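You operate a simulated robot arm through the tools that you are given. There is no shell and no other tool.

You are at the controls of a simulated two-armed robot. One attempt, no reset.

JOB
Unpin plate C, set stop screw 2 like screw 1 and crank the arms out.
Fine: the pin goes in the rack's free pocket; crank to the stops, then back to parked. Set down upright: plate c green pin.

It is judged by the outcome, as a careful person would: the job done as asked, and still so three seconds after it is handed in. It fails if anything else is knocked over, pushed out of place, dropped, spilled or broken.

ROBOT AND FRAMES
Two 7-joint arms with two-finger parallel grippers on one trunk, on a base that drives. Base frame: it is fixed to the floor where the robot stands at the start and does not move with it; the origin is under the middle of the robot, x ahead of it, y to its left, z up. Readings come in m, degrees, newtons and seconds.
The left shoulder is at the start at [0.05, 0.161, 1.098], the right one opposite. With the tool pointing down near the work surface each hand reaches from about 0.1 to 0.66 m from the robot's upright axis, wherever it stands, measured 20 degrees to its own side. Places, roughly: plate b white pin (2x2x8 cm) [-1.8, 1.1, 0.7]; plate c crank [-0.5, -2.5, 0.8]; plate c grease pump [-0.5, -2, 0.75]; plate c green pin [-0.5, -2.25, 0.75]; plate c number one stop screw [-0.4, -2.3, 0.7]; plate c number two stop screw [-0.3, -2.6, 0.7]; plate c white pin [-0.25, -3, 0.75]; plate c yellow pin [-0.25, -3, 0.75]; pocket 1 of rack C [-0.1, -2.9, 0.7]. Payload 3.43 kg a hand.
The TCP of each hand is the grasp point between the finger pads, 0.03 m short of the fingertips. In the tool frame z runs along the fingers and y along their closing line. The gripper opens to 0.094 m. The fingers are 0.028 m wide and 0.01 m thick; the gripper's body (0.05 by 0.096 m) begins 0.055 m behind the TCP.
Orientation is told as [roll, pitch, yaw] about the base's x, y, z axes, in that order, counted from this pose: with the fingers straight down and closing along the base's y, the tool's x points along the base's -x, its y along +y and its z along -z.

CONTROLS
- The arms move only by the tool arm_command. It takes "left_moves", "right_moves" or both (then of equal length, played together; a hand with none holds still); each is a list of rows, each a list of 3 entries, a list of its own where there are three numbers: the shift along the tool's x, y, z in units of 20 mm (1.0 is 20 mm), then the turn, a rotation vector about the tool's x, y, z in units of 4 degrees (1.0 is 4 degrees), then the opening, from 0 (shut) to 1 (fully open). In form: [[[x, y, z], [wx, wy, wz], jaw], ...]. A call has 1 to 20 rows; each row shifts and turns the commanded pose from where the row before left it, along the tool's axes as they then stand. A call with a number of a shift or a turn outside -1 to 1 is refused whole. Rows are played at 5 a second. More than 0.05 m and 8.6 degrees between two rows, or a gripper value outside its range, and nothing of the call is played. Where a pose cannot be reached the arm comes as near as it can. A force on the tool above 90 N (or 10 N above the force at the start of the call, whichever is more), or a blocked arm, ends the call early, and 0.2 s more pass. Each finger travels about 0.045 m/s and halts on what it meets, pressing with about 28 N; the grip force reading is that of the motor and also rises with nothing between the fingers. The clock runs only during rows and for 0.2 s after the last one: add rows that do not move to give the fingers time. The reply holds the time, the measured pose of the TCP, the force on the tool along the base axes, the opening and the grip force, in the units named above and with some noise, with the torque about the TCP (base axes, N m) and any sound that the robot's microphone picked up, and new pictures: "pictures" is both (left out), scene, wrist or none (wrist: the cameras of the hands that moved).
- Cameras (640 x 400 px; columns grow to the right, rows downward): "scene" is now at [0.1289, -0.0035, 1.2246]; the picture's right is [-0.03, -1.00, 0.00], its down [-0.53, 0.02, -0.85] and it looks along [0.85, -0.02, -0.53] (base axes); focal length 290 px, centre (320, 200). "left" rides on the left gripper at [0.076, -0.014, -0.102] in its tool frame; the picture's right is [0.18, 0.98, 0.00], its down [-0.75, 0.14, -0.64] and it looks along [-0.63, 0.12, 0.77] (tool axes); focal length 243 px, centre (320, 200). "right" rides on the right gripper at [0.076, 0.014, -0.103] in its tool frame; the picture's right is [-0.18, 0.98, 0.00], its down [-0.75, -0.14, -0.64] and it looks along [-0.63, -0.12, 0.77] (tool axes); focal length 243 px, centre (320, 200).
- move_column(by): slides the trunk up (or, below 0, down) by that many m; the arms and the scene camera ride with it, the base frame stays. It gives what a move gives, with no picture.
- steer(legs): drives the robot by 1 to 6 legs, each [ahead, left, turn to the left] in m, m and degrees, along the robot's own axes; the way and the turn of a leg run together, so that a leg with both is an arc; at most 1.5 m and 180 degrees a leg. The arms and the cameras ride along, it lands a little off, and it stops where it bumps. It gives what a move gives, and a new picture of the scene camera.
- head_to(pan, tilt): turns the head with the scene camera to pan (to the left, within 80 degrees either way) and tilt (down, from -29 to 69), counted from straight ahead of the robot. It gives what a move gives, and a new picture of the scene camera.
- point_at(camera, pixels): for up to 12 pixels [column, row] of the newest picture of that camera ("zoom" is the newest enlarged one), the place [x, y, z] in the base frame of the surface seen there, good to about 0.003 m. The clock stands still meanwhile.
- enlarge(camera, box): a new picture of the part [left, top, right, bottom] of that camera's present view, enlarged. The clock stands still meanwhile.
- hand_in(): hands the job in; it is judged then, once.

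Leave the grippers open and the arms clear of the work at the hand-in unless told otherwise.

The tools are called after ">>>" by a JSON object that holds its "api" and its "payload". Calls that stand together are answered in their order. arm_command: Moves the arms, as the interface text tells. Its arguments: {"type":"object","properties":{"left_moves":{"type":"array"},"right_moves":{"type":"array"},"pictures":{"type":"string","enum":["both","scene","wrist","none"]}},"required":[]} The other tools are called the same way: move_column (by) slides the trunk up or down; steer (legs) drives the base; head_to (pan, tilt) turns the head that bears the scene camera; point_at (camera, pixels) gives the place of the surface under pixels of a picture; enlarge (camera, box) takes an enlarged picture of a part of a camera's view; hand_in () hands the job in.

At the start:

```text
t: 0.0
left_eef_pos: [0.426, 0.2054, 0.9382]
left_tool_rot: [0.0, 0.0, 0.0]
left_ft_force: [0.5, -0.1, 0.8]
left_ft_torque: [0.04, -0.01, -0.02]
left_gripper_width: 0.0939
left_gripper_force: 0.0
right_eef_pos: [0.4301, -0.1944, 0.9121]
right_tool_rot: [0.1, 0.0, 0.1]
right_ft_force: [0.2, -0.3, 1.0]
right_ft_torque: [-0.04, 0.02, 0.0]
right_gripper_width: 0.0937
right_gripper_force: 0.0
trunk travel left (down, up): [-0.125, 0.142]
robot x, y, heading: [0.0, 0.0011, -0.1]
head pan, tilt: [-1.7, 32.1]
```

scene: 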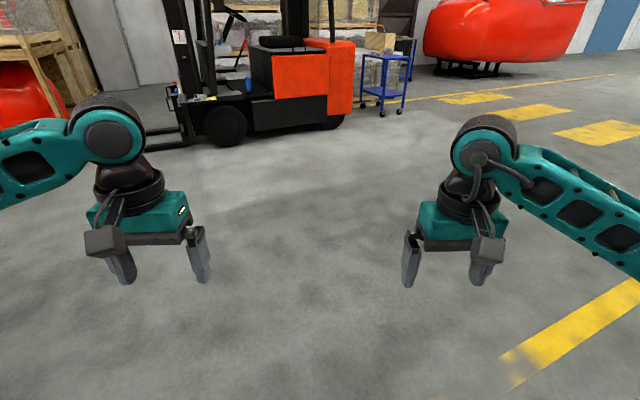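
right: 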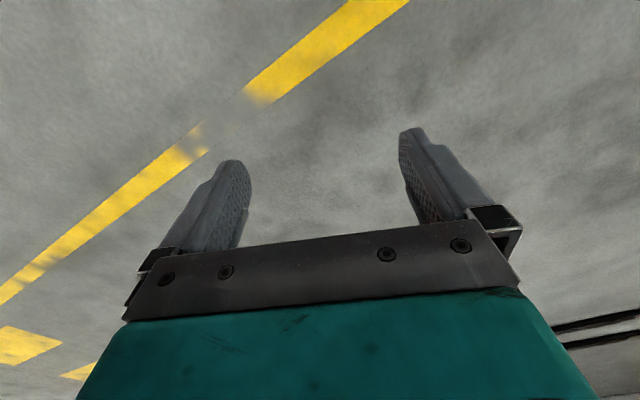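
left: 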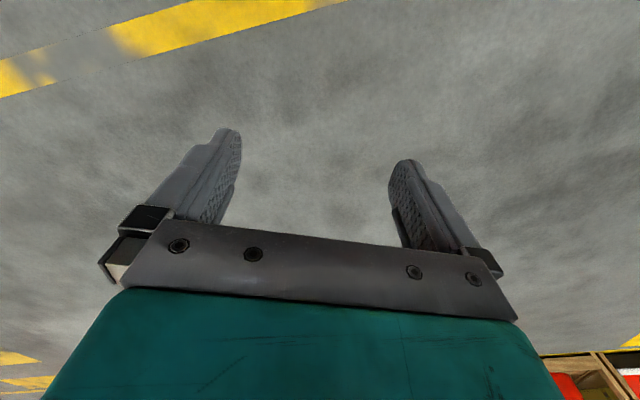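

I see open floor, a forklift and no bench ahead. Plate C should be to my right and slightly behind, around [-0.4, -2.5]. I'll turn the head right to look.

>>> {"api": "head_to", "payload": {"pan": -80, "tilt": 20}}

```text
t: 1.5
left_eef_pos: [0.4264, 0.205, 0.9385]
left_tool_rot: [-0.1, 0.0, 0.1]
left_ft_force: [0.0, -0.1, 0.5]
left_ft_torque: [0.01, 0.0, -0.01]
left_gripper_width: 0.0941
left_gripper_force: 0.0
right_eef_pos: [0.4313, -0.1945, 0.9135]
right_tool_rot: [0.0, 0.0, 0.0]
right_ft_force: [0.0, -0.2, -0.2]
right_ft_torque: [-0.01, -0.03, 0.0]
right_gripper_width: 0.0941
right_gripper_force: 0.0
trunk travel left (down, up): [-0.125, 0.142]
robot x, y, heading: [0.0019, -0.0015, -0.4]
head pan, tilt: [-80.0, 20.0]
```

scene: 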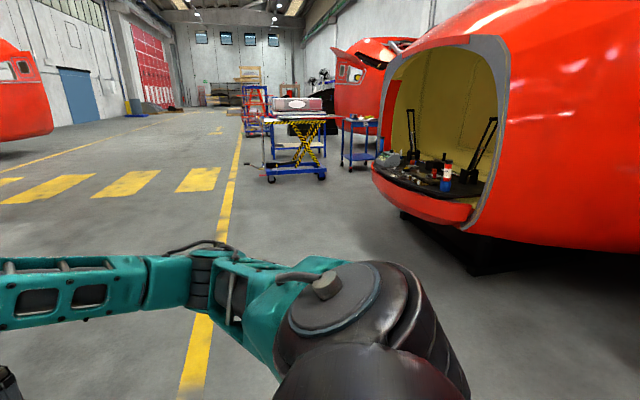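

I see a red shell with an open cavity at about (440,160) holding tools and handles. I'll enlarge it.

>>> {"api": "enlarge", "payload": {"camera": "scene", "box": [360, 90, 520, 230]}}

>>> {"api": "point_at", "payload": {"camera": "scene", "pixels": [[395, 165], [445, 175], [470, 180], [425, 195], [490, 120], [420, 70], [500, 250], [400, 200], [300, 130], [360, 160], [465, 150], [412, 150]]}}

```text
2.86 times, centred on (440, 160) of scene
```

zoom: 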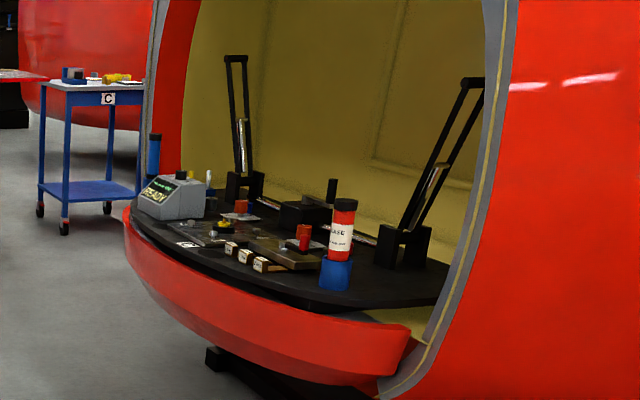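

```text
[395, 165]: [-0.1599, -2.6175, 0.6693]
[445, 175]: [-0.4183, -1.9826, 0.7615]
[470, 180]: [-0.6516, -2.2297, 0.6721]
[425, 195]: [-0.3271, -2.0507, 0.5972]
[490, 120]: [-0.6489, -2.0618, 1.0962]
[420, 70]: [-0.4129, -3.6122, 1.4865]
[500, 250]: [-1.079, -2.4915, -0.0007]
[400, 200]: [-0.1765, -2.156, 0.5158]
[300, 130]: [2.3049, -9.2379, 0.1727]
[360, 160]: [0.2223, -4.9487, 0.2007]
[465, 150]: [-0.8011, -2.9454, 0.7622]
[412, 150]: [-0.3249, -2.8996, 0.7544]
```

The zoom shows a console reading "READY", a tube, levers, and a blue cart labelled C. I'll measure several points in the zoom to plan the drive.

>>> {"api": "point_at", "payload": {"camera": "zoom", "pixels": [[90, 188], [107, 98], [65, 228], [108, 208], [170, 200], [340, 235], [240, 205], [395, 250], [190, 245], [330, 290], [300, 235], [415, 350]]}}

```text
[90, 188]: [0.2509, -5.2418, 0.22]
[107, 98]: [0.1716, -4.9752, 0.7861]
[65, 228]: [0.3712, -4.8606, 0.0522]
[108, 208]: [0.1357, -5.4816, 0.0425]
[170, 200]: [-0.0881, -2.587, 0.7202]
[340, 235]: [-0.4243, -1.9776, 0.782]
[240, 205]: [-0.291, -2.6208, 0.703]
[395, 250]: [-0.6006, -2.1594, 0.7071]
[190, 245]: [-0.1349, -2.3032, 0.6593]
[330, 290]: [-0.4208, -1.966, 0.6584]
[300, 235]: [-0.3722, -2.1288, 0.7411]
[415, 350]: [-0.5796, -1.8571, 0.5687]
```

The bench front edge runs roughly from (-0.58,-1.86) to (-0.1,-2.5) and its opening faces about heading +28°. I'll drive to a viewing spot in front of it, well clear, and look at it.

>>> {"api": "steer", "payload": {"legs": [[0, 0, -75], [1.45, 0, 0], [0, 0, -70]]}}

>>> {"api": "head_to", "payload": {"pan": 0, "tilt": 30}}

```text
t: 15.1
left_eef_pos: [0.2102, -1.828, 0.938]
left_tool_rot: [-0.1, -0.1, -142.9]
left_ft_force: [1.6, 0.0, -0.4]
left_ft_torque: [0.02, 0.0, 0.0]
left_gripper_width: 0.0944
left_gripper_force: 0.1
right_eef_pos: [-0.0353, -1.5129, 0.9129]
right_tool_rot: [0.0, 0.1, -142.9]
right_ft_force: [-0.4, 0.7, 0.3]
right_ft_torque: [0.01, -0.02, -0.02]
right_gripper_width: 0.0941
right_gripper_force: 0.0
trunk travel left (down, up): [-0.125, 0.142]
robot x, y, heading: [0.4283, -1.4087, -142.8]
head pan, tilt: [-80.0, 20.0]
```

scene: 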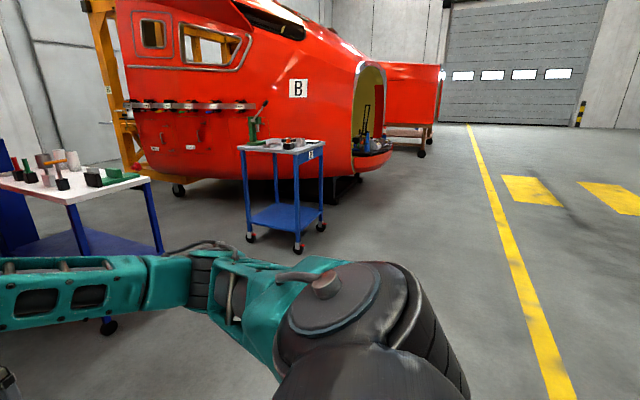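

```text
t: 16.6
left_eef_pos: [0.2111, -1.8277, 0.9383]
left_tool_rot: [0.1, 0.0, -142.9]
left_ft_force: [0.5, -0.9, 0.3]
left_ft_torque: [0.01, -0.01, 0.0]
left_gripper_width: 0.0938
left_gripper_force: 0.0
right_eef_pos: [-0.0345, -1.5122, 0.914]
right_tool_rot: [-0.1, -0.1, -143.0]
right_ft_force: [-0.3, 0.2, 0.0]
right_ft_torque: [0.03, 0.03, 0.0]
right_gripper_width: 0.0939
right_gripper_force: 0.0
trunk travel left (down, up): [-0.125, 0.142]
robot x, y, heading: [0.4283, -1.405, -143.1]
head pan, tilt: [0.0, 30.0]
```

scene: 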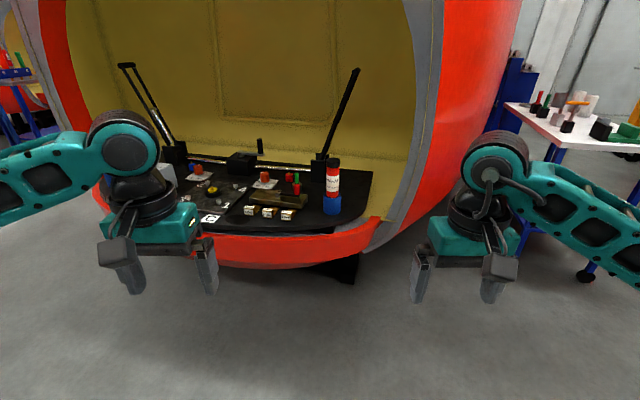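

I see the panel with the grease pump at (333,180), the crank in the middle, two wiper-like arms, screws, and the rack. I'll enlarge it.

>>> {"api": "enlarge", "payload": {"camera": "scene", "box": [150, 130, 390, 250]}}

>>> {"api": "enlarge", "payload": {"camera": "scene", "box": [190, 140, 320, 225]}}

```text
2.67 times, centred on (270, 190) of scene
```

zoom: 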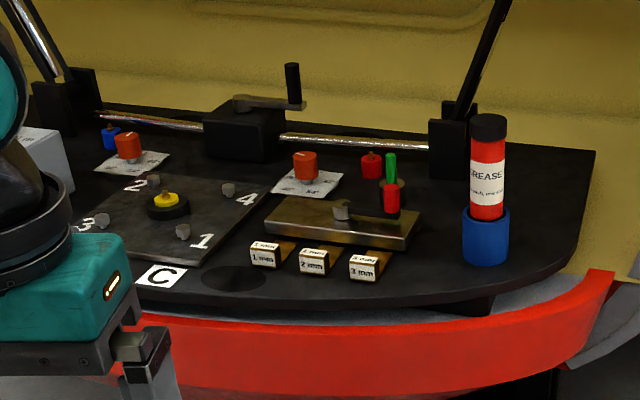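

```text
4.71 times, centred on (255, 182) of scene
```

zoom: 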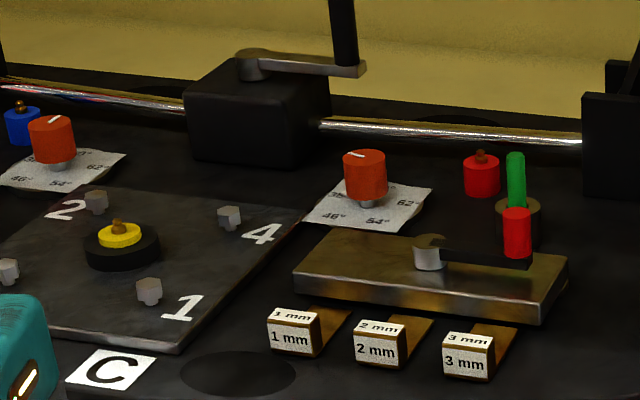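

I see orange stop-screw knobs on dial cards, the green pin at (515,185), the crank with its handle on a gearbox, and numbered bolts. Next I'll measure key points in this zoom.

>>> {"api": "point_at", "payload": {"camera": "zoom", "pixels": [[365, 158], [52, 122], [515, 160], [517, 235], [345, 40], [253, 65], [432, 245], [420, 205], [120, 228], [600, 300], [235, 375], [517, 205]]}}

>>> {"api": "head_to", "payload": {"pan": 25, "tilt": 30}}

```text
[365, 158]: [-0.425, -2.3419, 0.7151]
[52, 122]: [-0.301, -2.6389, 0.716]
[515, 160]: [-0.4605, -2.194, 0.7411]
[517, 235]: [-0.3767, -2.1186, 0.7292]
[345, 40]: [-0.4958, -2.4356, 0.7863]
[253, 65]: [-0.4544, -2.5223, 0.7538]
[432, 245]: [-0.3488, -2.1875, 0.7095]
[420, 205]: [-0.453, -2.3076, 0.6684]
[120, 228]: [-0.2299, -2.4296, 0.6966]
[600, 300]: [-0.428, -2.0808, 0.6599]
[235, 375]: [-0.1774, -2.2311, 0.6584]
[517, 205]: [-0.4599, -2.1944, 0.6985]
```

```text
t: 17.5
left_eef_pos: [0.2112, -1.8289, 0.9368]
left_tool_rot: [0.0, -0.1, -143.0]
left_ft_force: [-0.5, -0.5, -0.8]
left_ft_torque: [0.0, -0.01, 0.0]
left_gripper_width: 0.0939
left_gripper_force: 0.1
right_eef_pos: [-0.0347, -1.5123, 0.9139]
right_tool_rot: [0.0, 0.0, -142.9]
right_ft_force: [0.4, 0.8, -0.1]
right_ft_torque: [0.02, 0.02, 0.01]
right_gripper_width: 0.094
right_gripper_force: 0.0
trunk travel left (down, up): [-0.125, 0.142]
robot x, y, heading: [0.427, -1.4053, -142.7]
head pan, tilt: [25.0, 30.0]
```

scene: 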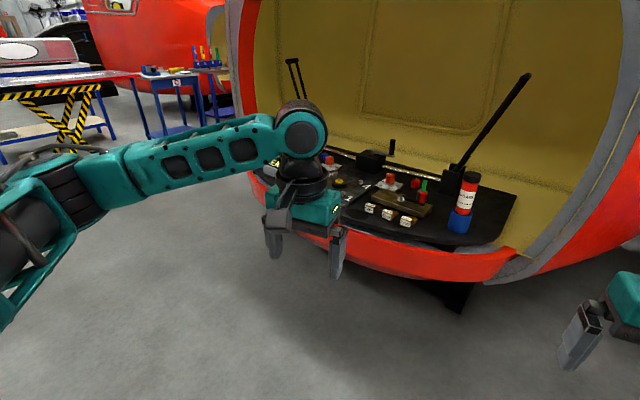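

The rack isn't visible yet because my left forearm hides it. I'll drive to stand squarely in front of the panel about 0.85 m out, heading -157°, and look again.

>>> {"api": "steer", "payload": {"legs": [[0, 0.69, 0], [0.45, 0, 0], [0, 0, -14.3]]}}

>>> {"api": "head_to", "payload": {"pan": 0, "tilt": 35}}

```text
t: 27.0
left_eef_pos: [0.151, -2.5682, 0.9372]
left_tool_rot: [-0.1, 0.0, -157.7]
left_ft_force: [0.3, 0.1, 0.7]
left_ft_torque: [-0.02, 0.01, 0.03]
left_gripper_width: 0.0939
left_gripper_force: 0.0
right_eef_pos: [-0.0046, -2.1993, 0.9145]
right_tool_rot: [0.1, 0.0, -157.6]
right_ft_force: [-0.5, -0.1, 0.4]
right_ft_torque: [0.03, -0.03, 0.02]
right_gripper_width: 0.0943
right_gripper_force: 0.0
trunk travel left (down, up): [-0.125, 0.142]
robot x, y, heading: [0.4681, -2.2161, -157.4]
head pan, tilt: [25.0, 30.0]
```

scene: 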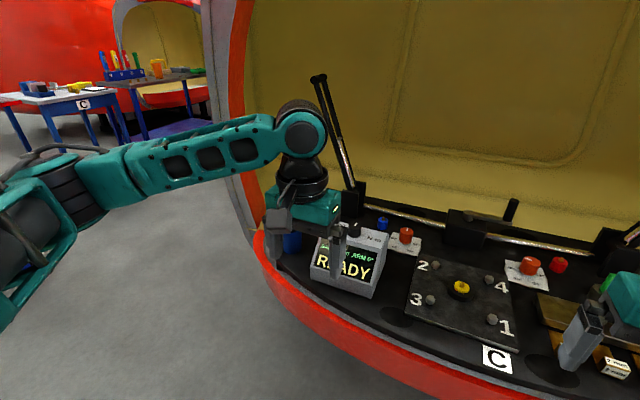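

```text
t: 27.9
left_eef_pos: [0.1522, -2.5681, 0.9369]
left_tool_rot: [0.0, 0.0, -157.8]
left_ft_force: [-0.2, -0.3, 0.3]
left_ft_torque: [0.0, 0.01, -0.01]
left_gripper_width: 0.0943
left_gripper_force: 0.1
right_eef_pos: [-0.0046, -2.1992, 0.9133]
right_tool_rot: [0.0, 0.0, -157.7]
right_ft_force: [0.0, -0.6, -0.4]
right_ft_torque: [-0.03, -0.01, 0.02]
right_gripper_width: 0.0936
right_gripper_force: 0.1
trunk travel left (down, up): [-0.125, 0.142]
robot x, y, heading: [0.4655, -2.2131, -157.7]
head pan, tilt: [0.0, 35.0]
```

scene: 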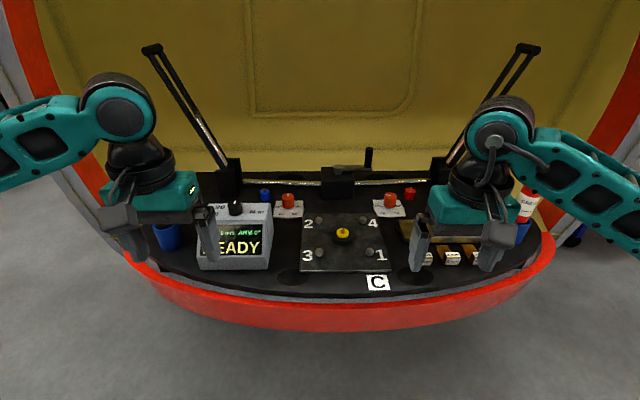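

The left hand hides the left end of the panel. I'll raise the left hand and draw it back, then enlarge what I see.

>>> {"api": "arm_command", "payload": {"left_moves": [[[1, 0.5, -1], [0, 0, 0], 1], [[1, 0.5, -1], [0, 0, 0], 1], [[1, 0.5, -1], [0, 0, 0], 1], [[1, 0.5, -1], [0, 0, 0], 1], [[1, 0.5, -1], [0, 0, 0], 1], [[1, 0.5, -1], [0, 0, 0], 1]], "pictures": "both"}}

>>> {"api": "enlarge", "payload": {"camera": "scene", "box": [100, 160, 340, 310]}}

```text
t: 29.3
left_eef_pos: [0.2852, -2.5759, 1.06]
left_tool_rot: [0.0, 0.0, -157.7]
left_ft_force: [-1.1, -0.2, -0.6]
left_ft_torque: [-0.01, -0.01, 0.02]
left_gripper_width: 0.0939
left_gripper_force: 0.0
right_eef_pos: [-0.0052, -2.1999, 0.9131]
right_tool_rot: [0.0, 0.0, -157.7]
right_ft_force: [0.7, 0.3, -0.3]
right_ft_torque: [-0.01, -0.02, -0.01]
right_gripper_width: 0.0939
right_gripper_force: 0.1
trunk travel left (down, up): [-0.125, 0.142]
robot x, y, heading: [0.4688, -2.2154, -157.8]
head pan, tilt: [0.0, 35.0]
```

scene: 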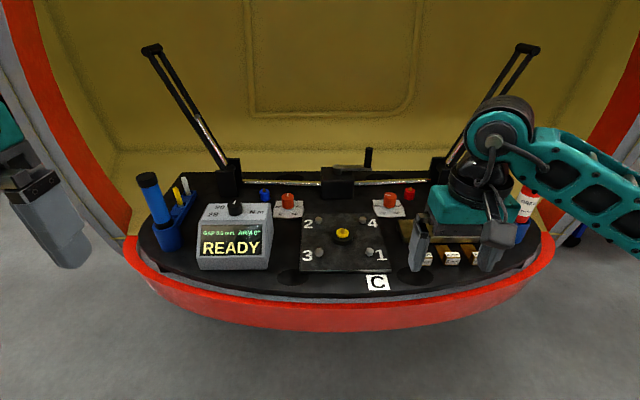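
left: 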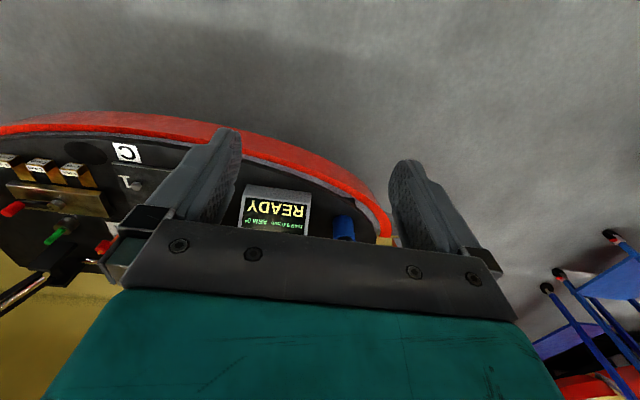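

```text
2.67 times, centred on (220, 235) of scene
```

zoom: 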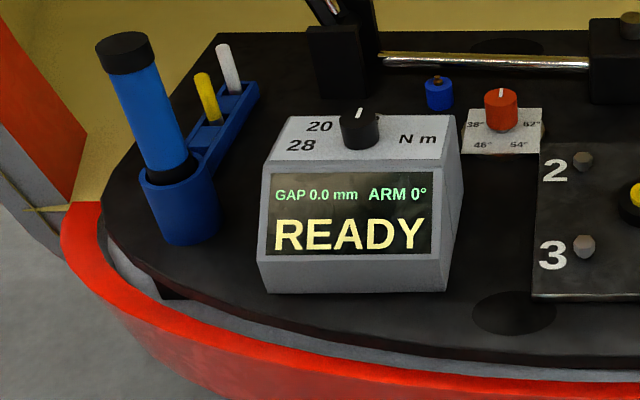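

I found the rack: a blue strip with yellow (at zoom 207,95) and white (230,65) pins, and apparently a free pocket nearer the blue tube. The display reads ARM 0°, READY. I'll measure these points and lift the right hand out of the view.

>>> {"api": "point_at", "payload": {"camera": "zoom", "pixels": [[207, 78], [228, 48], [195, 150], [215, 122], [235, 95], [500, 95], [485, 135], [530, 130], [150, 130], [345, 60], [360, 115], [250, 88]]}}

>>> {"api": "arm_command", "payload": {"right_moves": [[[1, -0.5, -1], [0, 0, 0], 1], [[1, -0.5, -1], [0, 0, 0], 1], [[1, -0.5, -1], [0, 0, 0], 1], [[1, -0.5, -1], [0, 0, 0], 1], [[1, -0.5, -1], [0, 0, 0], 1], [[1, -0.5, -1], [0, 0, 0], 1]], "pictures": "scene"}}

>>> {"api": "enlarge", "payload": {"camera": "scene", "box": [360, 160, 560, 290]}}

>>> {"api": "enlarge", "payload": {"camera": "scene", "box": [262, 180, 312, 222]}}

```text
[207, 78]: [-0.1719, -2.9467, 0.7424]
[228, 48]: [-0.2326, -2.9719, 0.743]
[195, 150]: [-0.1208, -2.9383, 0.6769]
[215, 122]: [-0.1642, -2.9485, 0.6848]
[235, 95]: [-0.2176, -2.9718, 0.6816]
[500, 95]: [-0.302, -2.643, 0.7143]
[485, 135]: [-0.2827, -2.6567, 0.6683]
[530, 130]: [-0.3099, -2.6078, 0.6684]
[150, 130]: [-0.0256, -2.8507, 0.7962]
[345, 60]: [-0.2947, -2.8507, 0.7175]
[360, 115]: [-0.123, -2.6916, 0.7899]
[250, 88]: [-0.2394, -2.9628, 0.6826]
```

```text
t: 30.7
left_eef_pos: [0.2848, -2.5762, 1.06]
left_tool_rot: [0.0, 0.1, -157.8]
left_ft_force: [0.3, 0.7, 0.1]
left_ft_torque: [-0.01, -0.02, -0.01]
left_gripper_width: 0.094
left_gripper_force: 0.0
right_eef_pos: [0.0838, -2.0975, 1.0336]
right_tool_rot: [0.0, 0.0, -157.6]
right_ft_force: [-0.5, 0.1, -0.1]
right_ft_torque: [0.01, -0.01, -0.01]
right_gripper_width: 0.0942
right_gripper_force: 0.0
trunk travel left (down, up): [-0.125, 0.142]
robot x, y, heading: [0.4641, -2.2157, -157.5]
head pan, tilt: [0.0, 35.0]
```

scene: 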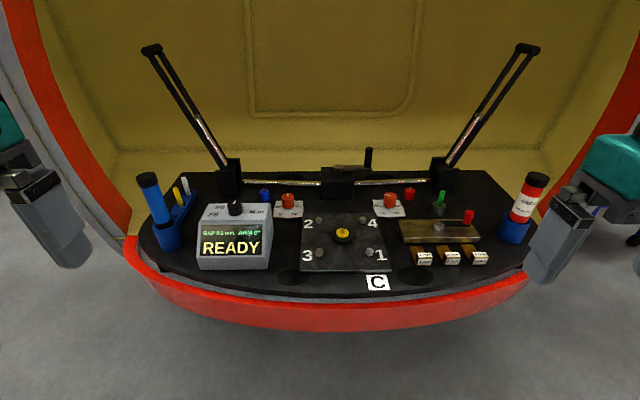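

```text
3.08 times, centred on (460, 225) of scene
```

zoom: 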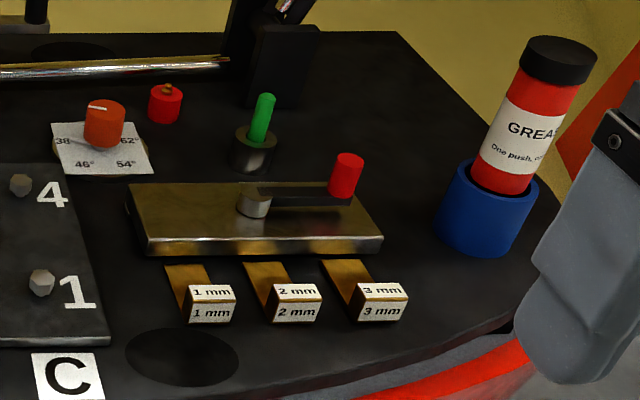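

```text
9.52 times, centred on (287, 201) of scene
```

zoom: 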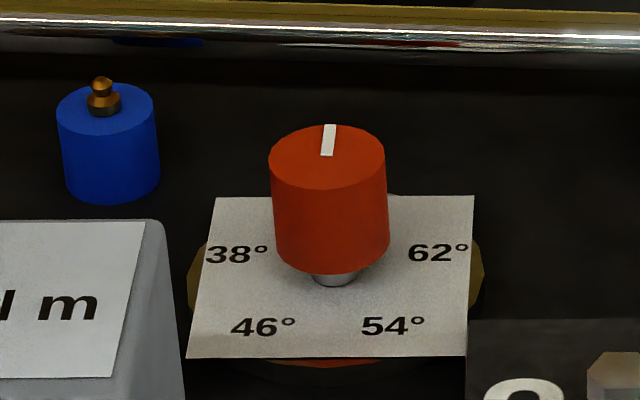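

The dial cards read 38°, 46°, 54° and 62° around each knob. Knob 2's white mark points roughly inward, at 12 o'clock. I'll look at knob 1 the same way and measure the pin.

>>> {"api": "point_at", "payload": {"camera": "zoom", "pixels": [[328, 130], [328, 152], [237, 255], [437, 253], [263, 327], [393, 326], [327, 165]]}}

>>> {"api": "enlarge", "payload": {"camera": "scene", "box": [364, 180, 414, 222]}}

```text
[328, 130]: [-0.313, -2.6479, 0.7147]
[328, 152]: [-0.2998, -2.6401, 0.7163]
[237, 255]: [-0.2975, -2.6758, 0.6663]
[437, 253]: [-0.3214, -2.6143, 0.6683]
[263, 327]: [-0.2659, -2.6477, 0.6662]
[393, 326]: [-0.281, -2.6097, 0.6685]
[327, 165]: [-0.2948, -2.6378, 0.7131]
```

```text
9.52 times, centred on (389, 201) of scene
```

zoom: 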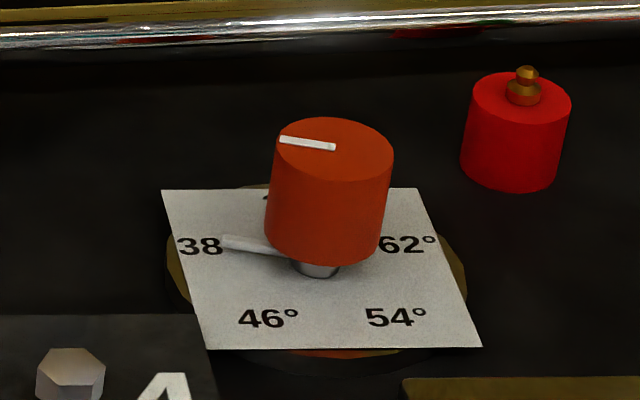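

Knob 1's mark and its lower pointer point to the left at 38°; knob 2 sits at 12 o'clock, where I expect a hidden label (30°?). Before driving closer I'll look down to see my base and the lip.

>>> {"api": "point_at", "payload": {"camera": "zoom", "pixels": [[283, 140], [333, 147], [330, 150], [225, 240], [270, 250], [200, 246], [408, 245], [268, 318], [395, 318], [265, 194], [520, 75], [500, 100]]}}

>>> {"api": "head_to", "payload": {"pan": 0, "tilt": 68}}

```text
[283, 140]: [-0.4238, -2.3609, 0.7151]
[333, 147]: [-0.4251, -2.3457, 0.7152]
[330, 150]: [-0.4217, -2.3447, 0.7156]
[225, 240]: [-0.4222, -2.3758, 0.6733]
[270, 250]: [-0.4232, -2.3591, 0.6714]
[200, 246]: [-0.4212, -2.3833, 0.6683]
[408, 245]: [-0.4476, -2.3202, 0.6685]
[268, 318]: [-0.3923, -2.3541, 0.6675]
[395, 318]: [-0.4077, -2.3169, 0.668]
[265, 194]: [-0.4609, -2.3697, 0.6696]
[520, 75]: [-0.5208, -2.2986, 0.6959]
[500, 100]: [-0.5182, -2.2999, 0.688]
```

```text
t: 31.7
left_eef_pos: [0.2845, -2.5767, 1.0601]
left_tool_rot: [0.0, 0.0, -157.7]
left_ft_force: [0.4, 0.3, 0.1]
left_ft_torque: [0.02, -0.01, 0.0]
left_gripper_width: 0.0938
left_gripper_force: 0.0
right_eef_pos: [0.0821, -2.0992, 1.0337]
right_tool_rot: [0.0, 0.0, -157.8]
right_ft_force: [0.8, 0.0, 0.0]
right_ft_torque: [-0.01, 0.0, 0.04]
right_gripper_width: 0.0939
right_gripper_force: 0.2
trunk travel left (down, up): [-0.125, 0.142]
robot x, y, heading: [0.4694, -2.2177, -157.6]
head pan, tilt: [0.0, 68.0]
```

scene: 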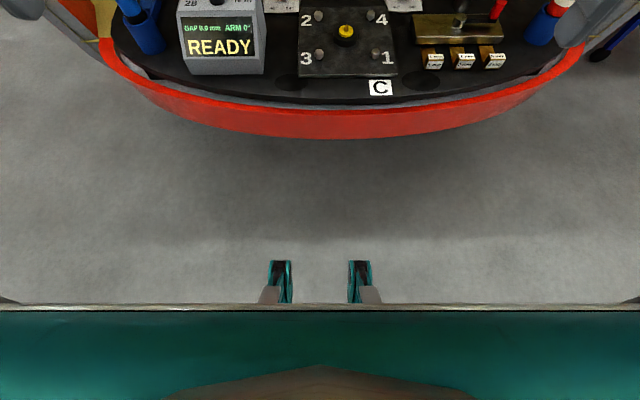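

I can see the front of my base (row ~308) with two small protrusions, and the red lip (row ~138). I'll measure the clearance between them.

>>> {"api": "point_at", "payload": {"camera": "scene", "pixels": [[320, 306], [280, 264], [360, 264], [320, 137], [320, 110], [150, 300], [500, 300], [320, 330], [320, 385], [140, 95], [540, 90], [320, 104]]}}

```text
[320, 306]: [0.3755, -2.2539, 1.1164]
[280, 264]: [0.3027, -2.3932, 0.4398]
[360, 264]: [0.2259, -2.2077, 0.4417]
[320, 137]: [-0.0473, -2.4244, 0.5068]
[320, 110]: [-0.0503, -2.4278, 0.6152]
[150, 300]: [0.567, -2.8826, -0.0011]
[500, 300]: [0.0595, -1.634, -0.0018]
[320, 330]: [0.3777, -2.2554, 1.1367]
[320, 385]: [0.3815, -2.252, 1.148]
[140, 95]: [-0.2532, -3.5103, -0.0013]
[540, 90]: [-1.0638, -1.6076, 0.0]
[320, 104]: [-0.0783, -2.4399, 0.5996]
```

The closest base protrusions are 0.22 m ahead of my axis at z 0.44; the lip's front is at z 0.51–0.62. Driving in to about 0.58 m from the screw line is clear. I'll go to a first station in front of the green pin so that the left arm can take it.

>>> {"api": "steer", "payload": {"legs": [[0, -0.55, 0], [0.28, 0, 0.5]]}}

>>> {"api": "head_to", "payload": {"pan": 15, "tilt": 35}}

```text
t: 38.5
left_eef_pos: [-0.1819, -2.1881, 1.0596]
left_tool_rot: [0.0, -0.1, -157.6]
left_ft_force: [0.2, -0.3, -0.1]
left_ft_torque: [0.01, 0.01, 0.0]
left_gripper_width: 0.094
left_gripper_force: 0.0
right_eef_pos: [-0.3831, -1.7103, 1.0336]
right_tool_rot: [0.1, 0.0, -157.6]
right_ft_force: [0.0, -0.3, -0.1]
right_ft_torque: [-0.02, -0.02, 0.02]
right_gripper_width: 0.094
right_gripper_force: 0.1
trunk travel left (down, up): [-0.125, 0.142]
robot x, y, heading: [0.0028, -1.8304, -157.8]
head pan, tilt: [0.0, 68.0]
```

scene: 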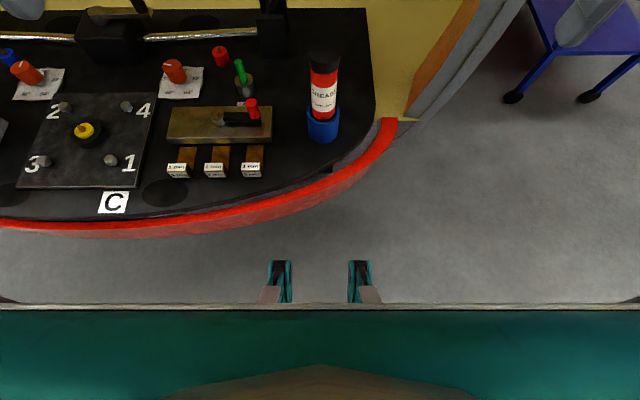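

```text
t: 39.5
left_eef_pos: [-0.1812, -2.1878, 1.0608]
left_tool_rot: [0.0, 0.0, -157.5]
left_ft_force: [-0.4, -0.1, 0.6]
left_ft_torque: [0.0, 0.0, -0.02]
left_gripper_width: 0.0939
left_gripper_force: 0.0
right_eef_pos: [-0.3832, -1.7109, 1.0335]
right_tool_rot: [0.0, 0.0, -157.6]
right_ft_force: [-0.3, 1.3, 1.5]
right_ft_torque: [0.0, 0.0, 0.0]
right_gripper_width: 0.0939
right_gripper_force: 0.2
trunk travel left (down, up): [-0.125, 0.142]
robot x, y, heading: [0.0012, -1.827, -157.4]
head pan, tilt: [15.0, 35.0]
```

scene: 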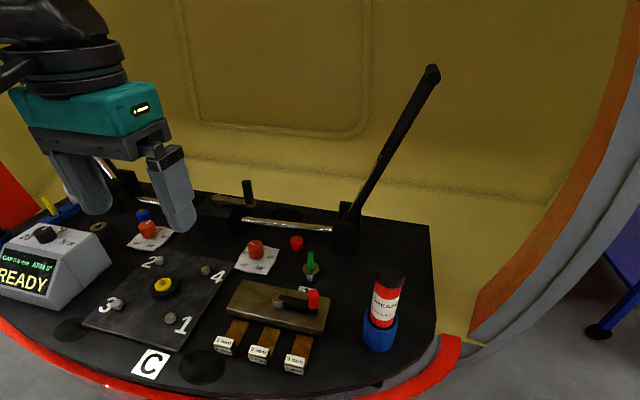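

I see the green pin at (310,262) in a dark socket, with the clamp lever's red knob at (313,297) in front of it. I'll zoom in and measure.

>>> {"api": "enlarge", "payload": {"camera": "scene", "box": [270, 230, 350, 320]}}

>>> {"api": "point_at", "payload": {"camera": "scene", "pixels": [[432, 72], [350, 215], [310, 258], [310, 270], [311, 280], [313, 296], [297, 243], [247, 185], [248, 200], [200, 197], [255, 245], [385, 285]]}}

```text
4.44 times, centred on (310, 275) of scene
```

zoom: 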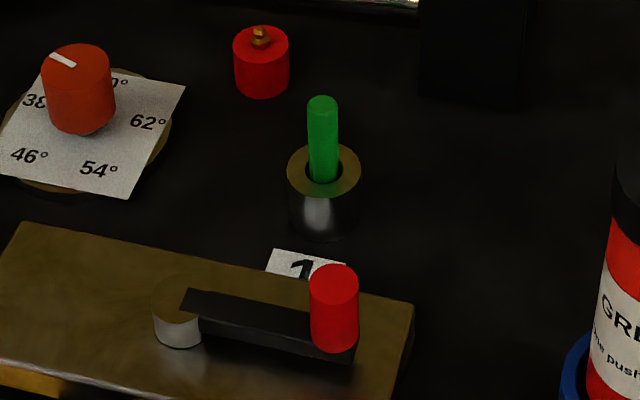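

```text
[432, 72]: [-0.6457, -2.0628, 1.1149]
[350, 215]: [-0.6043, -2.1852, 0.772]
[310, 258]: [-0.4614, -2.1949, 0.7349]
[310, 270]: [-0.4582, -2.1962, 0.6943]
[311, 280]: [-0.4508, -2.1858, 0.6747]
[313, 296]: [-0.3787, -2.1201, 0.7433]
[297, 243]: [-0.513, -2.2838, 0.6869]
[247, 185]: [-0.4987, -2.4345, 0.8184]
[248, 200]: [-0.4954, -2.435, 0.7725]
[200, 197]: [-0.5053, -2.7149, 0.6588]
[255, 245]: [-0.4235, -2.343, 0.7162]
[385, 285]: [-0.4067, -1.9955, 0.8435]
```

The pin's axis is at about (-0.460,-2.195), its top near z 0.745 and the socket top near 0.695. The "30°" label also shows behind knob 1, so the dial steps are 72° for each 8°. I'll bring the left hand over the pin at z≈0.90.

>>> {"api": "arm_command", "payload": {"left_moves": [[[-0.931, -0.357, 0.571], [0, 0, 0], 1], [[-0.931, -0.357, 0.571], [0, 0, 0], 1], [[-0.931, -0.357, 0.571], [0, 0, 0], 1], [[-0.931, -0.357, 0.571], [0, 0, 0], 1], [[-0.931, -0.357, 0.571], [0, 0, 0], 1], [[-0.931, -0.357, 0.571], [0, 0, 0], 1], [[-0.931, -0.357, 0.571], [0, 0, 0], 1], [[-0.931, -0.357, 0.571], [0, 0, 0], 1], [[-0.931, -0.357, 0.571], [0, 0, 0], 1], [[-0.931, -0.357, 0.571], [0, 0, 0], 1], [[-0.931, -0.357, 0.571], [0, 0, 0], 1], [[-0.931, -0.357, 0.571], [0, 0, 0], 1], [[-0.931, -0.357, 0.571], [0, 0, 0], 1], [[-0.931, -0.357, 0.571], [0, 0, 0], 1], [[0, 0, 0], [0, 0, 0], 1], [[0, 0, 0], [0, 0, 0], 1]]}}

```text
t: 42.9
left_eef_pos: [-0.4615, -2.1975, 0.9001]
left_tool_rot: [0.0, 0.0, -157.7]
left_ft_force: [-0.2, 0.4, -0.2]
left_ft_torque: [0.03, 0.02, -0.01]
left_gripper_width: 0.0937
left_gripper_force: 0.0
right_eef_pos: [-0.3837, -1.7095, 1.0326]
right_tool_rot: [0.0, -0.1, -157.5]
right_ft_force: [0.0, 0.2, 0.0]
right_ft_torque: [-0.02, 0.01, 0.01]
right_gripper_width: 0.0942
right_gripper_force: 0.1
trunk travel left (down, up): [-0.125, 0.142]
robot x, y, heading: [0.0033, -1.826, -157.6]
head pan, tilt: [15.0, 35.0]
```

scene: 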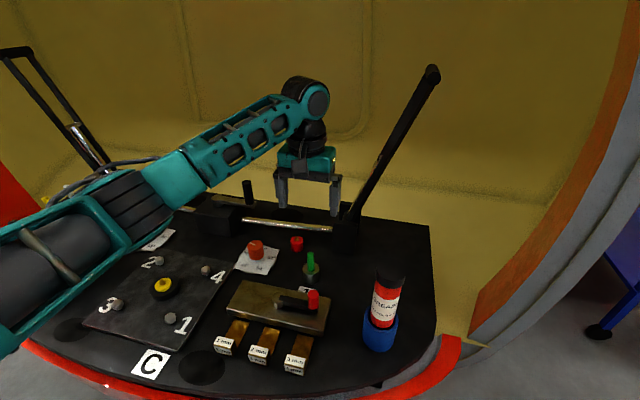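
left: 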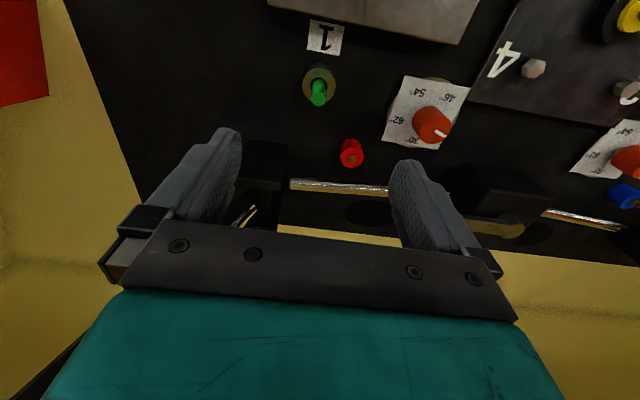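

The hand is over the pin; the wrist view shows it at (319,92). I'll check its place with the wrist camera and measure both knobs' marks and labels from above.

>>> {"api": "point_at", "payload": {"camera": "left", "pixels": [[319, 100], [318, 86], [319, 78], [440, 132], [430, 122], [412, 143], [419, 92], [450, 99], [397, 119], [322, 37], [351, 155]]}}

>>> {"api": "enlarge", "payload": {"camera": "left", "box": [280, 20, 480, 170]}}

```text
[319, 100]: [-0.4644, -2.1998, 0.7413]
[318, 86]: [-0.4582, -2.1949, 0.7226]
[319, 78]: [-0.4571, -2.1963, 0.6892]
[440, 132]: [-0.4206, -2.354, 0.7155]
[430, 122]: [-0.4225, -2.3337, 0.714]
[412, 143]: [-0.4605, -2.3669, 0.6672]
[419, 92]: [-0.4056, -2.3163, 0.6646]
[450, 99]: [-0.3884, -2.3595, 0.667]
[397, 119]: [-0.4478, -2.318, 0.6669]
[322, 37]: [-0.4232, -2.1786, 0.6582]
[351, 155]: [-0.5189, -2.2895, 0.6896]
```

```text
2.67 times, centred on (380, 95) of left
```

zoom: 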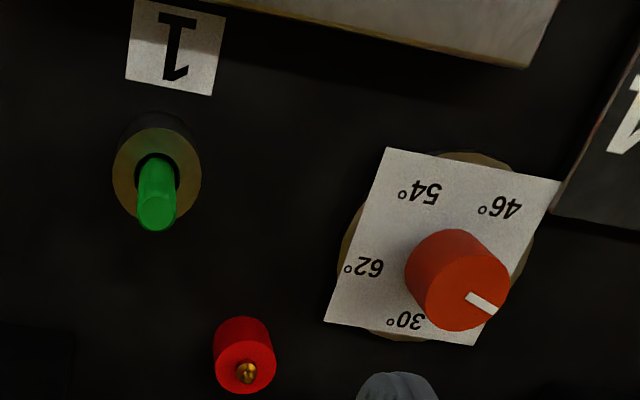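

Pin centre is about (-0.462,-2.198), directly under the hand. Knob 1 stands at 38° (direction about -84°) and knob 2 at 30° (about -153°). I'll now descend to z≈0.73 and close on the pin.

>>> {"api": "arm_command", "payload": {"left_moves": [[[0, 0, 0.944], [0, 0, 0], 1], [[0, 0, 0.944], [0, 0, 0], 1], [[0, 0, 0.944], [0, 0, 0], 1], [[0, 0, 0.944], [0, 0, 0], 1], [[0, 0, 0.944], [0, 0, 0], 1], [[0, 0, 0.944], [0, 0, 0], 1], [[0, 0, 0.944], [0, 0, 0], 1], [[0, 0, 0.944], [0, 0, 0], 1], [[0, 0, 0.944], [0, 0, 0], 1], [[0, 0, 0], [0, 0, 0], 1]]}}

```text
t: 45.1
left_eef_pos: [-0.4615, -2.194, 0.7298]
left_tool_rot: [-0.1, 0.1, -157.7]
left_ft_force: [0.3, -0.1, -0.5]
left_ft_torque: [0.0, 0.0, -0.02]
left_gripper_width: 0.0938
left_gripper_force: 0.1
right_eef_pos: [-0.3831, -1.7107, 1.0334]
right_tool_rot: [0.1, -0.1, -157.5]
right_ft_force: [0.9, -0.7, -0.2]
right_ft_torque: [0.0, -0.01, -0.01]
right_gripper_width: 0.0937
right_gripper_force: 0.0
trunk travel left (down, up): [-0.125, 0.142]
robot x, y, heading: [0.0029, -1.8298, -157.9]
head pan, tilt: [15.0, 35.0]
```

scene: 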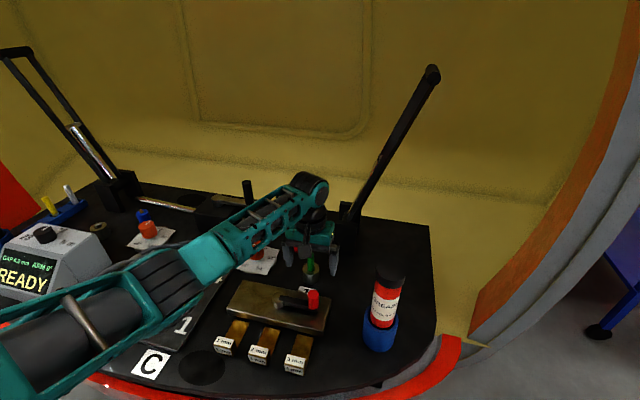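
left: 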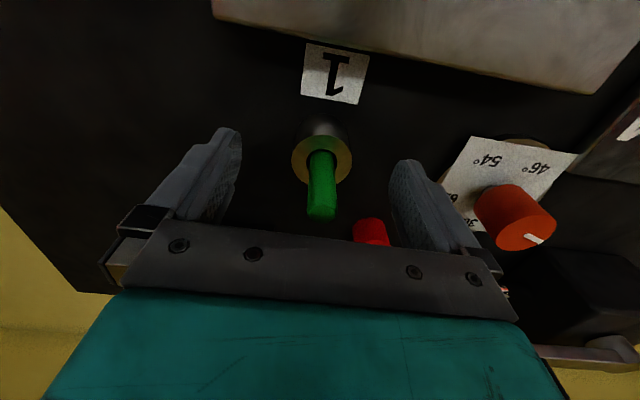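

The pin stands between the fingers, roughly centred. I'll close on it.

>>> {"api": "arm_command", "payload": {"left_moves": [[[0, 0, 0], [0, 0, 0], 0.5], [[0, 0, 0], [0, 0, 0], 0.3], [[0, 0, 0], [0, 0, 0], 0], [[0, 0, 0], [0, 0, 0], 0], [[0, 0, 0], [0, 0, 0], 0], [[0, 0, 0], [0, 0, 0], 0], [[0, 0, 0], [0, 0, 0], 0], [[0, 0, 0], [0, 0, 0], 0]], "pictures": "wrist"}}

```text
t: 46.9
left_eef_pos: [-0.4616, -2.1954, 0.7307]
left_tool_rot: [0.1, 0.0, -157.5]
left_ft_force: [-0.5, -3.3, 1.0]
left_ft_torque: [-0.15, -0.03, 0.02]
left_gripper_width: 0.0152
left_gripper_force: 28.1
right_eef_pos: [-0.3821, -1.711, 1.0324]
right_tool_rot: [0.0, 0.0, -157.6]
right_ft_force: [0.1, 0.8, -0.1]
right_ft_torque: [-0.04, -0.02, 0.01]
right_gripper_width: 0.094
right_gripper_force: 0.1
trunk travel left (down, up): [-0.125, 0.142]
robot x, y, heading: [0.0001, -1.826, -157.7]
head pan, tilt: [15.0, 35.0]
```

left: 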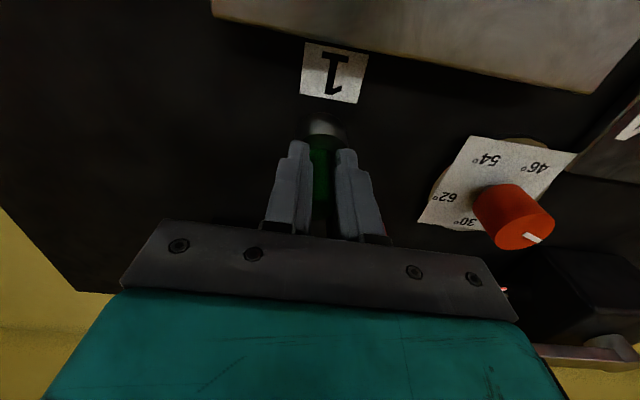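

Gripped at 15 mm width. I'll pull straight up slowly.

>>> {"api": "arm_command", "payload": {"left_moves": [[[0, 0, -0.3], [0, 0, 0], 0], [[0, 0, -0.4], [0, 0, 0], 0], [[0, 0, -0.5], [0, 0, 0], 0], [[0, 0, -0.5], [0, 0, 0], 0], [[0, 0, -0.8], [0, 0, 0], 0], [[0, 0, -1], [0, 0, 0], 0], [[0, 0, -1], [0, 0, 0], 0], [[0, 0, -1], [0, 0, 0], 0], [[0, 0, -1], [0, 0, 0], 0], [[0, 0, 0], [0, 0, 0], 0]]}}

```text
t: 49.1
left_eef_pos: [-0.4601, -2.1956, 0.8613]
left_tool_rot: [0.0, 0.0, -157.6]
left_ft_force: [0.1, -0.1, -0.1]
left_ft_torque: [0.0, 0.04, -0.01]
left_gripper_width: 0.0149
left_gripper_force: 27.8
right_eef_pos: [-0.3835, -1.7107, 1.0327]
right_tool_rot: [0.0, 0.0, -157.6]
right_ft_force: [-0.3, -0.3, 0.2]
right_ft_torque: [-0.01, 0.01, -0.03]
right_gripper_width: 0.0939
right_gripper_force: 0.1
trunk travel left (down, up): [-0.125, 0.142]
robot x, y, heading: [0.0011, -1.8277, -157.7]
head pan, tilt: [15.0, 35.0]
```

scene: 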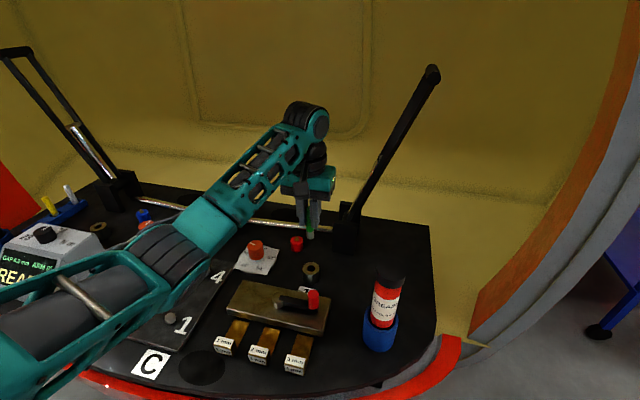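
left: 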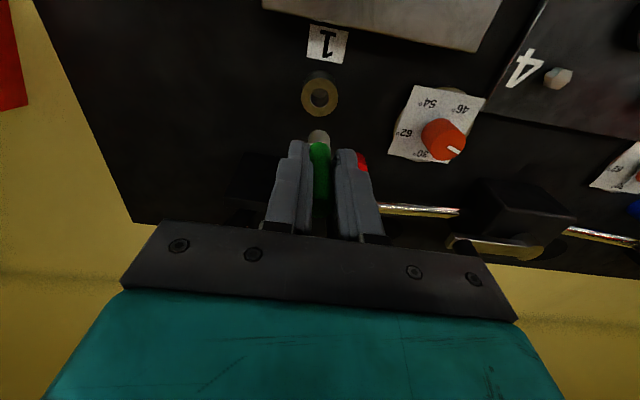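

The pin is free, and a silver lower part is visible. I'll lift it and draw the hand back to the travel pose.

>>> {"api": "arm_command", "payload": {"left_moves": [[[0, 0, -1], [0, 0, 0], 0], [[0.5, 0, -1], [0, 0, 0], 0], [[0.8, 0.3, -1], [0, 0, 0], 0], [[0.9, 0.4, -1], [0, 0, 0], 0], [[0.9, 0.4, -1], [0, 0, 0], 0], [[0.9, 0.4, -1], [0, 0, 0], 0], [[0.9, 0.4, -1], [0, 0, 0], 0], [[0.9, 0.4, -1], [0, 0, 0], 0], [[0.9, 0.4, -0.5], [0, 0, 0], 0], [[0.9, 0.4, 0], [0, 0, 0], 0], [[0.9, 0.4, 0], [0, 0, 0], 0], [[0.9, 0.4, 0], [0, 0, 0], 0], [[0.9, 0.4, 0], [0, 0, 0], 0], [[0.9, 0.4, 0], [0, 0, 0], 0], [[0.9, 0.4, 0], [0, 0, 0], 0], [[0, 0, 0], [0, 0, 0], 0]], "pictures": "wrist"}}

>>> {"api": "steer", "payload": {"legs": [[-0.08, 0, 0], [0, 0.75, 0], [0.09, 0, 0.5]]}}

>>> {"api": "head_to", "payload": {"pan": 10, "tilt": 40}}

```text
t: 52.5
left_eef_pos: [-0.196, -2.1975, 1.0311]
left_tool_rot: [0.0, 0.1, -157.7]
left_ft_force: [0.4, -0.1, -0.8]
left_ft_torque: [-0.02, -0.01, 0.03]
left_gripper_width: 0.0147
left_gripper_force: 27.6
right_eef_pos: [-0.3835, -1.7108, 1.0334]
right_tool_rot: [0.0, 0.0, -157.6]
right_ft_force: [0.1, 0.1, -0.3]
right_ft_torque: [0.01, 0.02, 0.01]
right_gripper_width: 0.0942
right_gripper_force: 0.1
trunk travel left (down, up): [-0.125, 0.142]
robot x, y, heading: [0.0039, -1.8297, -157.5]
head pan, tilt: [15.0, 35.0]
```

left: 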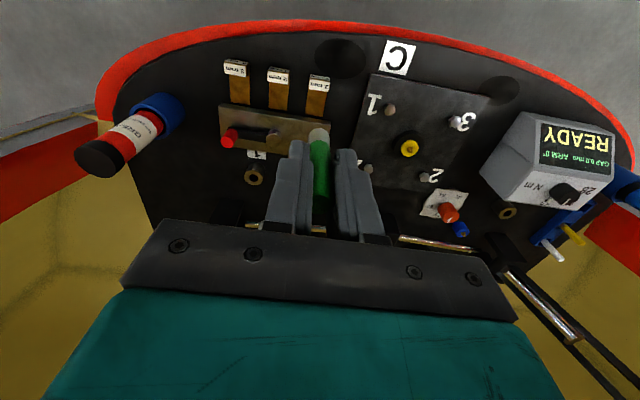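

```text
t: 60.9
left_eef_pos: [0.0936, -2.892, 1.0304]
left_tool_rot: [0.1, 0.2, -158.0]
left_ft_force: [-0.3, 0.0, -0.9]
left_ft_torque: [0.02, 0.01, 0.01]
left_gripper_width: 0.0152
left_gripper_force: 27.8
right_eef_pos: [-0.0918, -2.4048, 1.0337]
right_tool_rot: [0.0, 0.1, -158.2]
right_ft_force: [-0.4, 0.2, 0.1]
right_ft_torque: [0.0, -0.05, 0.0]
right_gripper_width: 0.0941
right_gripper_force: 0.1
trunk travel left (down, up): [-0.125, 0.142]
robot x, y, heading: [0.2943, -2.5228, -158.2]
head pan, tilt: [15.0, 35.0]
stopped in leg 3: the robot was blocked; the commanded pose is now the measured one
```

scene: 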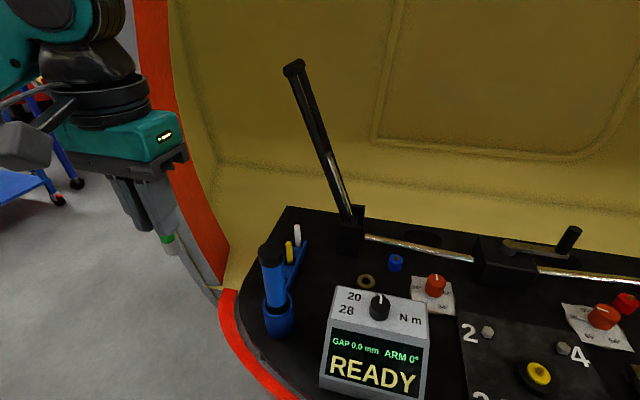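

```text
t: 61.6
left_eef_pos: [0.0944, -2.8931, 1.0316]
left_tool_rot: [0.1, 0.2, -157.9]
left_ft_force: [0.4, -0.1, -0.6]
left_ft_torque: [-0.01, -0.01, 0.0]
left_gripper_width: 0.0157
left_gripper_force: 27.6
right_eef_pos: [-0.0908, -2.4042, 1.0334]
right_tool_rot: [0.1, 0.1, -158.0]
right_ft_force: [-0.3, 0.2, 1.1]
right_ft_torque: [0.02, -0.02, 0.03]
right_gripper_width: 0.0938
right_gripper_force: 0.1
trunk travel left (down, up): [-0.125, 0.142]
robot x, y, heading: [0.2963, -2.5275, -157.8]
head pan, tilt: [10.0, 40.0]
```

scene: 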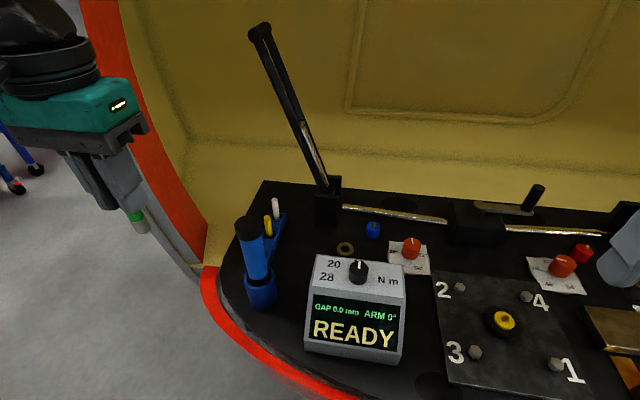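

The drive stopped early in its last leg, about 8 mm from target. I need to know what it bumped, so I'll look left along the arm towards the shell edge, and down at the base.

>>> {"api": "head_to", "payload": {"pan": 55, "tilt": 40}}

>>> {"api": "head_to", "payload": {"pan": 0, "tilt": 69}}

```text
t: 62.7
left_eef_pos: [0.0934, -2.8932, 1.0317]
left_tool_rot: [-0.1, 0.1, -157.9]
left_ft_force: [0.7, 0.5, -1.3]
left_ft_torque: [0.01, -0.01, 0.02]
left_gripper_width: 0.0156
left_gripper_force: 28.6
right_eef_pos: [-0.0909, -2.4037, 1.0323]
right_tool_rot: [0.1, 0.0, -158.0]
right_ft_force: [0.0, -0.2, 0.5]
right_ft_torque: [0.05, -0.01, 0.02]
right_gripper_width: 0.094
right_gripper_force: 0.0
trunk travel left (down, up): [-0.125, 0.142]
robot x, y, heading: [0.2931, -2.5237, -158.1]
head pan, tilt: [55.0, 40.0]
```

scene: 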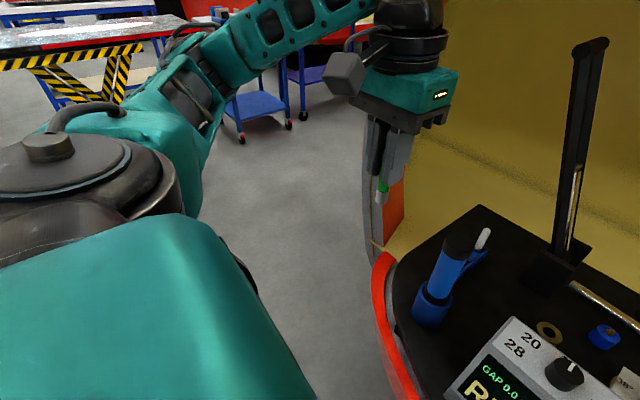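

```text
t: 63.9
left_eef_pos: [0.0934, -2.8926, 1.0299]
left_tool_rot: [0.0, 0.1, -158.0]
left_ft_force: [0.0, -0.3, -1.0]
left_ft_torque: [-0.01, 0.01, 0.01]
left_gripper_width: 0.0153
left_gripper_force: 28.3
right_eef_pos: [-0.0904, -2.4045, 1.0329]
right_tool_rot: [0.0, 0.1, -157.9]
right_ft_force: [0.7, 0.5, -0.1]
right_ft_torque: [0.0, -0.02, -0.01]
right_gripper_width: 0.0941
right_gripper_force: 0.0
trunk travel left (down, up): [-0.125, 0.142]
robot x, y, heading: [0.2973, -2.5264, -158.0]
head pan, tilt: [0.0, 68.8]
```

scene: 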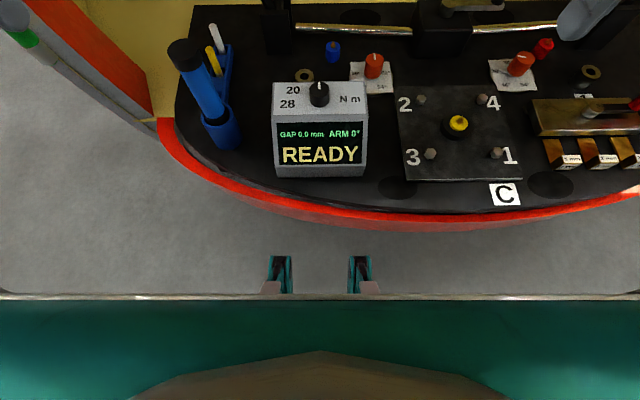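

Nothing obviously touches from here. I'll measure the shell edge near the left hand, the hooks and the lip to find the blocker.

>>> {"api": "point_at", "payload": {"camera": "scene", "pixels": [[60, 70], [100, 60], [150, 120], [280, 262], [362, 262], [320, 218], [420, 228], [180, 160], [30, 40], [10, 10], [223, 80], [217, 88]]}}

>>> {"api": "enlarge", "payload": {"camera": "scene", "box": [170, 10, 270, 160]}}

```text
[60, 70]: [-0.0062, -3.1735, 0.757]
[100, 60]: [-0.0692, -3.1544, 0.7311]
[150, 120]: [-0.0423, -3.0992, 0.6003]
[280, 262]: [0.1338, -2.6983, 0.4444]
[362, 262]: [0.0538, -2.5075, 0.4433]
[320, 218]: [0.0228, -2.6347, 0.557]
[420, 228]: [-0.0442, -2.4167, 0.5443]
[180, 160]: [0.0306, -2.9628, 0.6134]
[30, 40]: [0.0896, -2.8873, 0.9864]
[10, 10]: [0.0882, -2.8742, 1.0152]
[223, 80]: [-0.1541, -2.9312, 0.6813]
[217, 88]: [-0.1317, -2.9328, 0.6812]
```

```text
2.67 times, centred on (220, 85) of scene
```

zoom: 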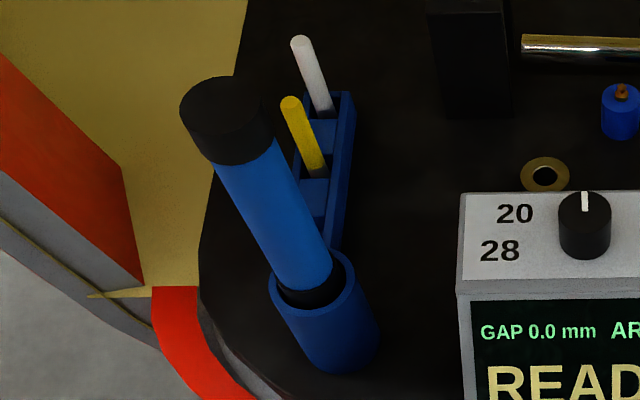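

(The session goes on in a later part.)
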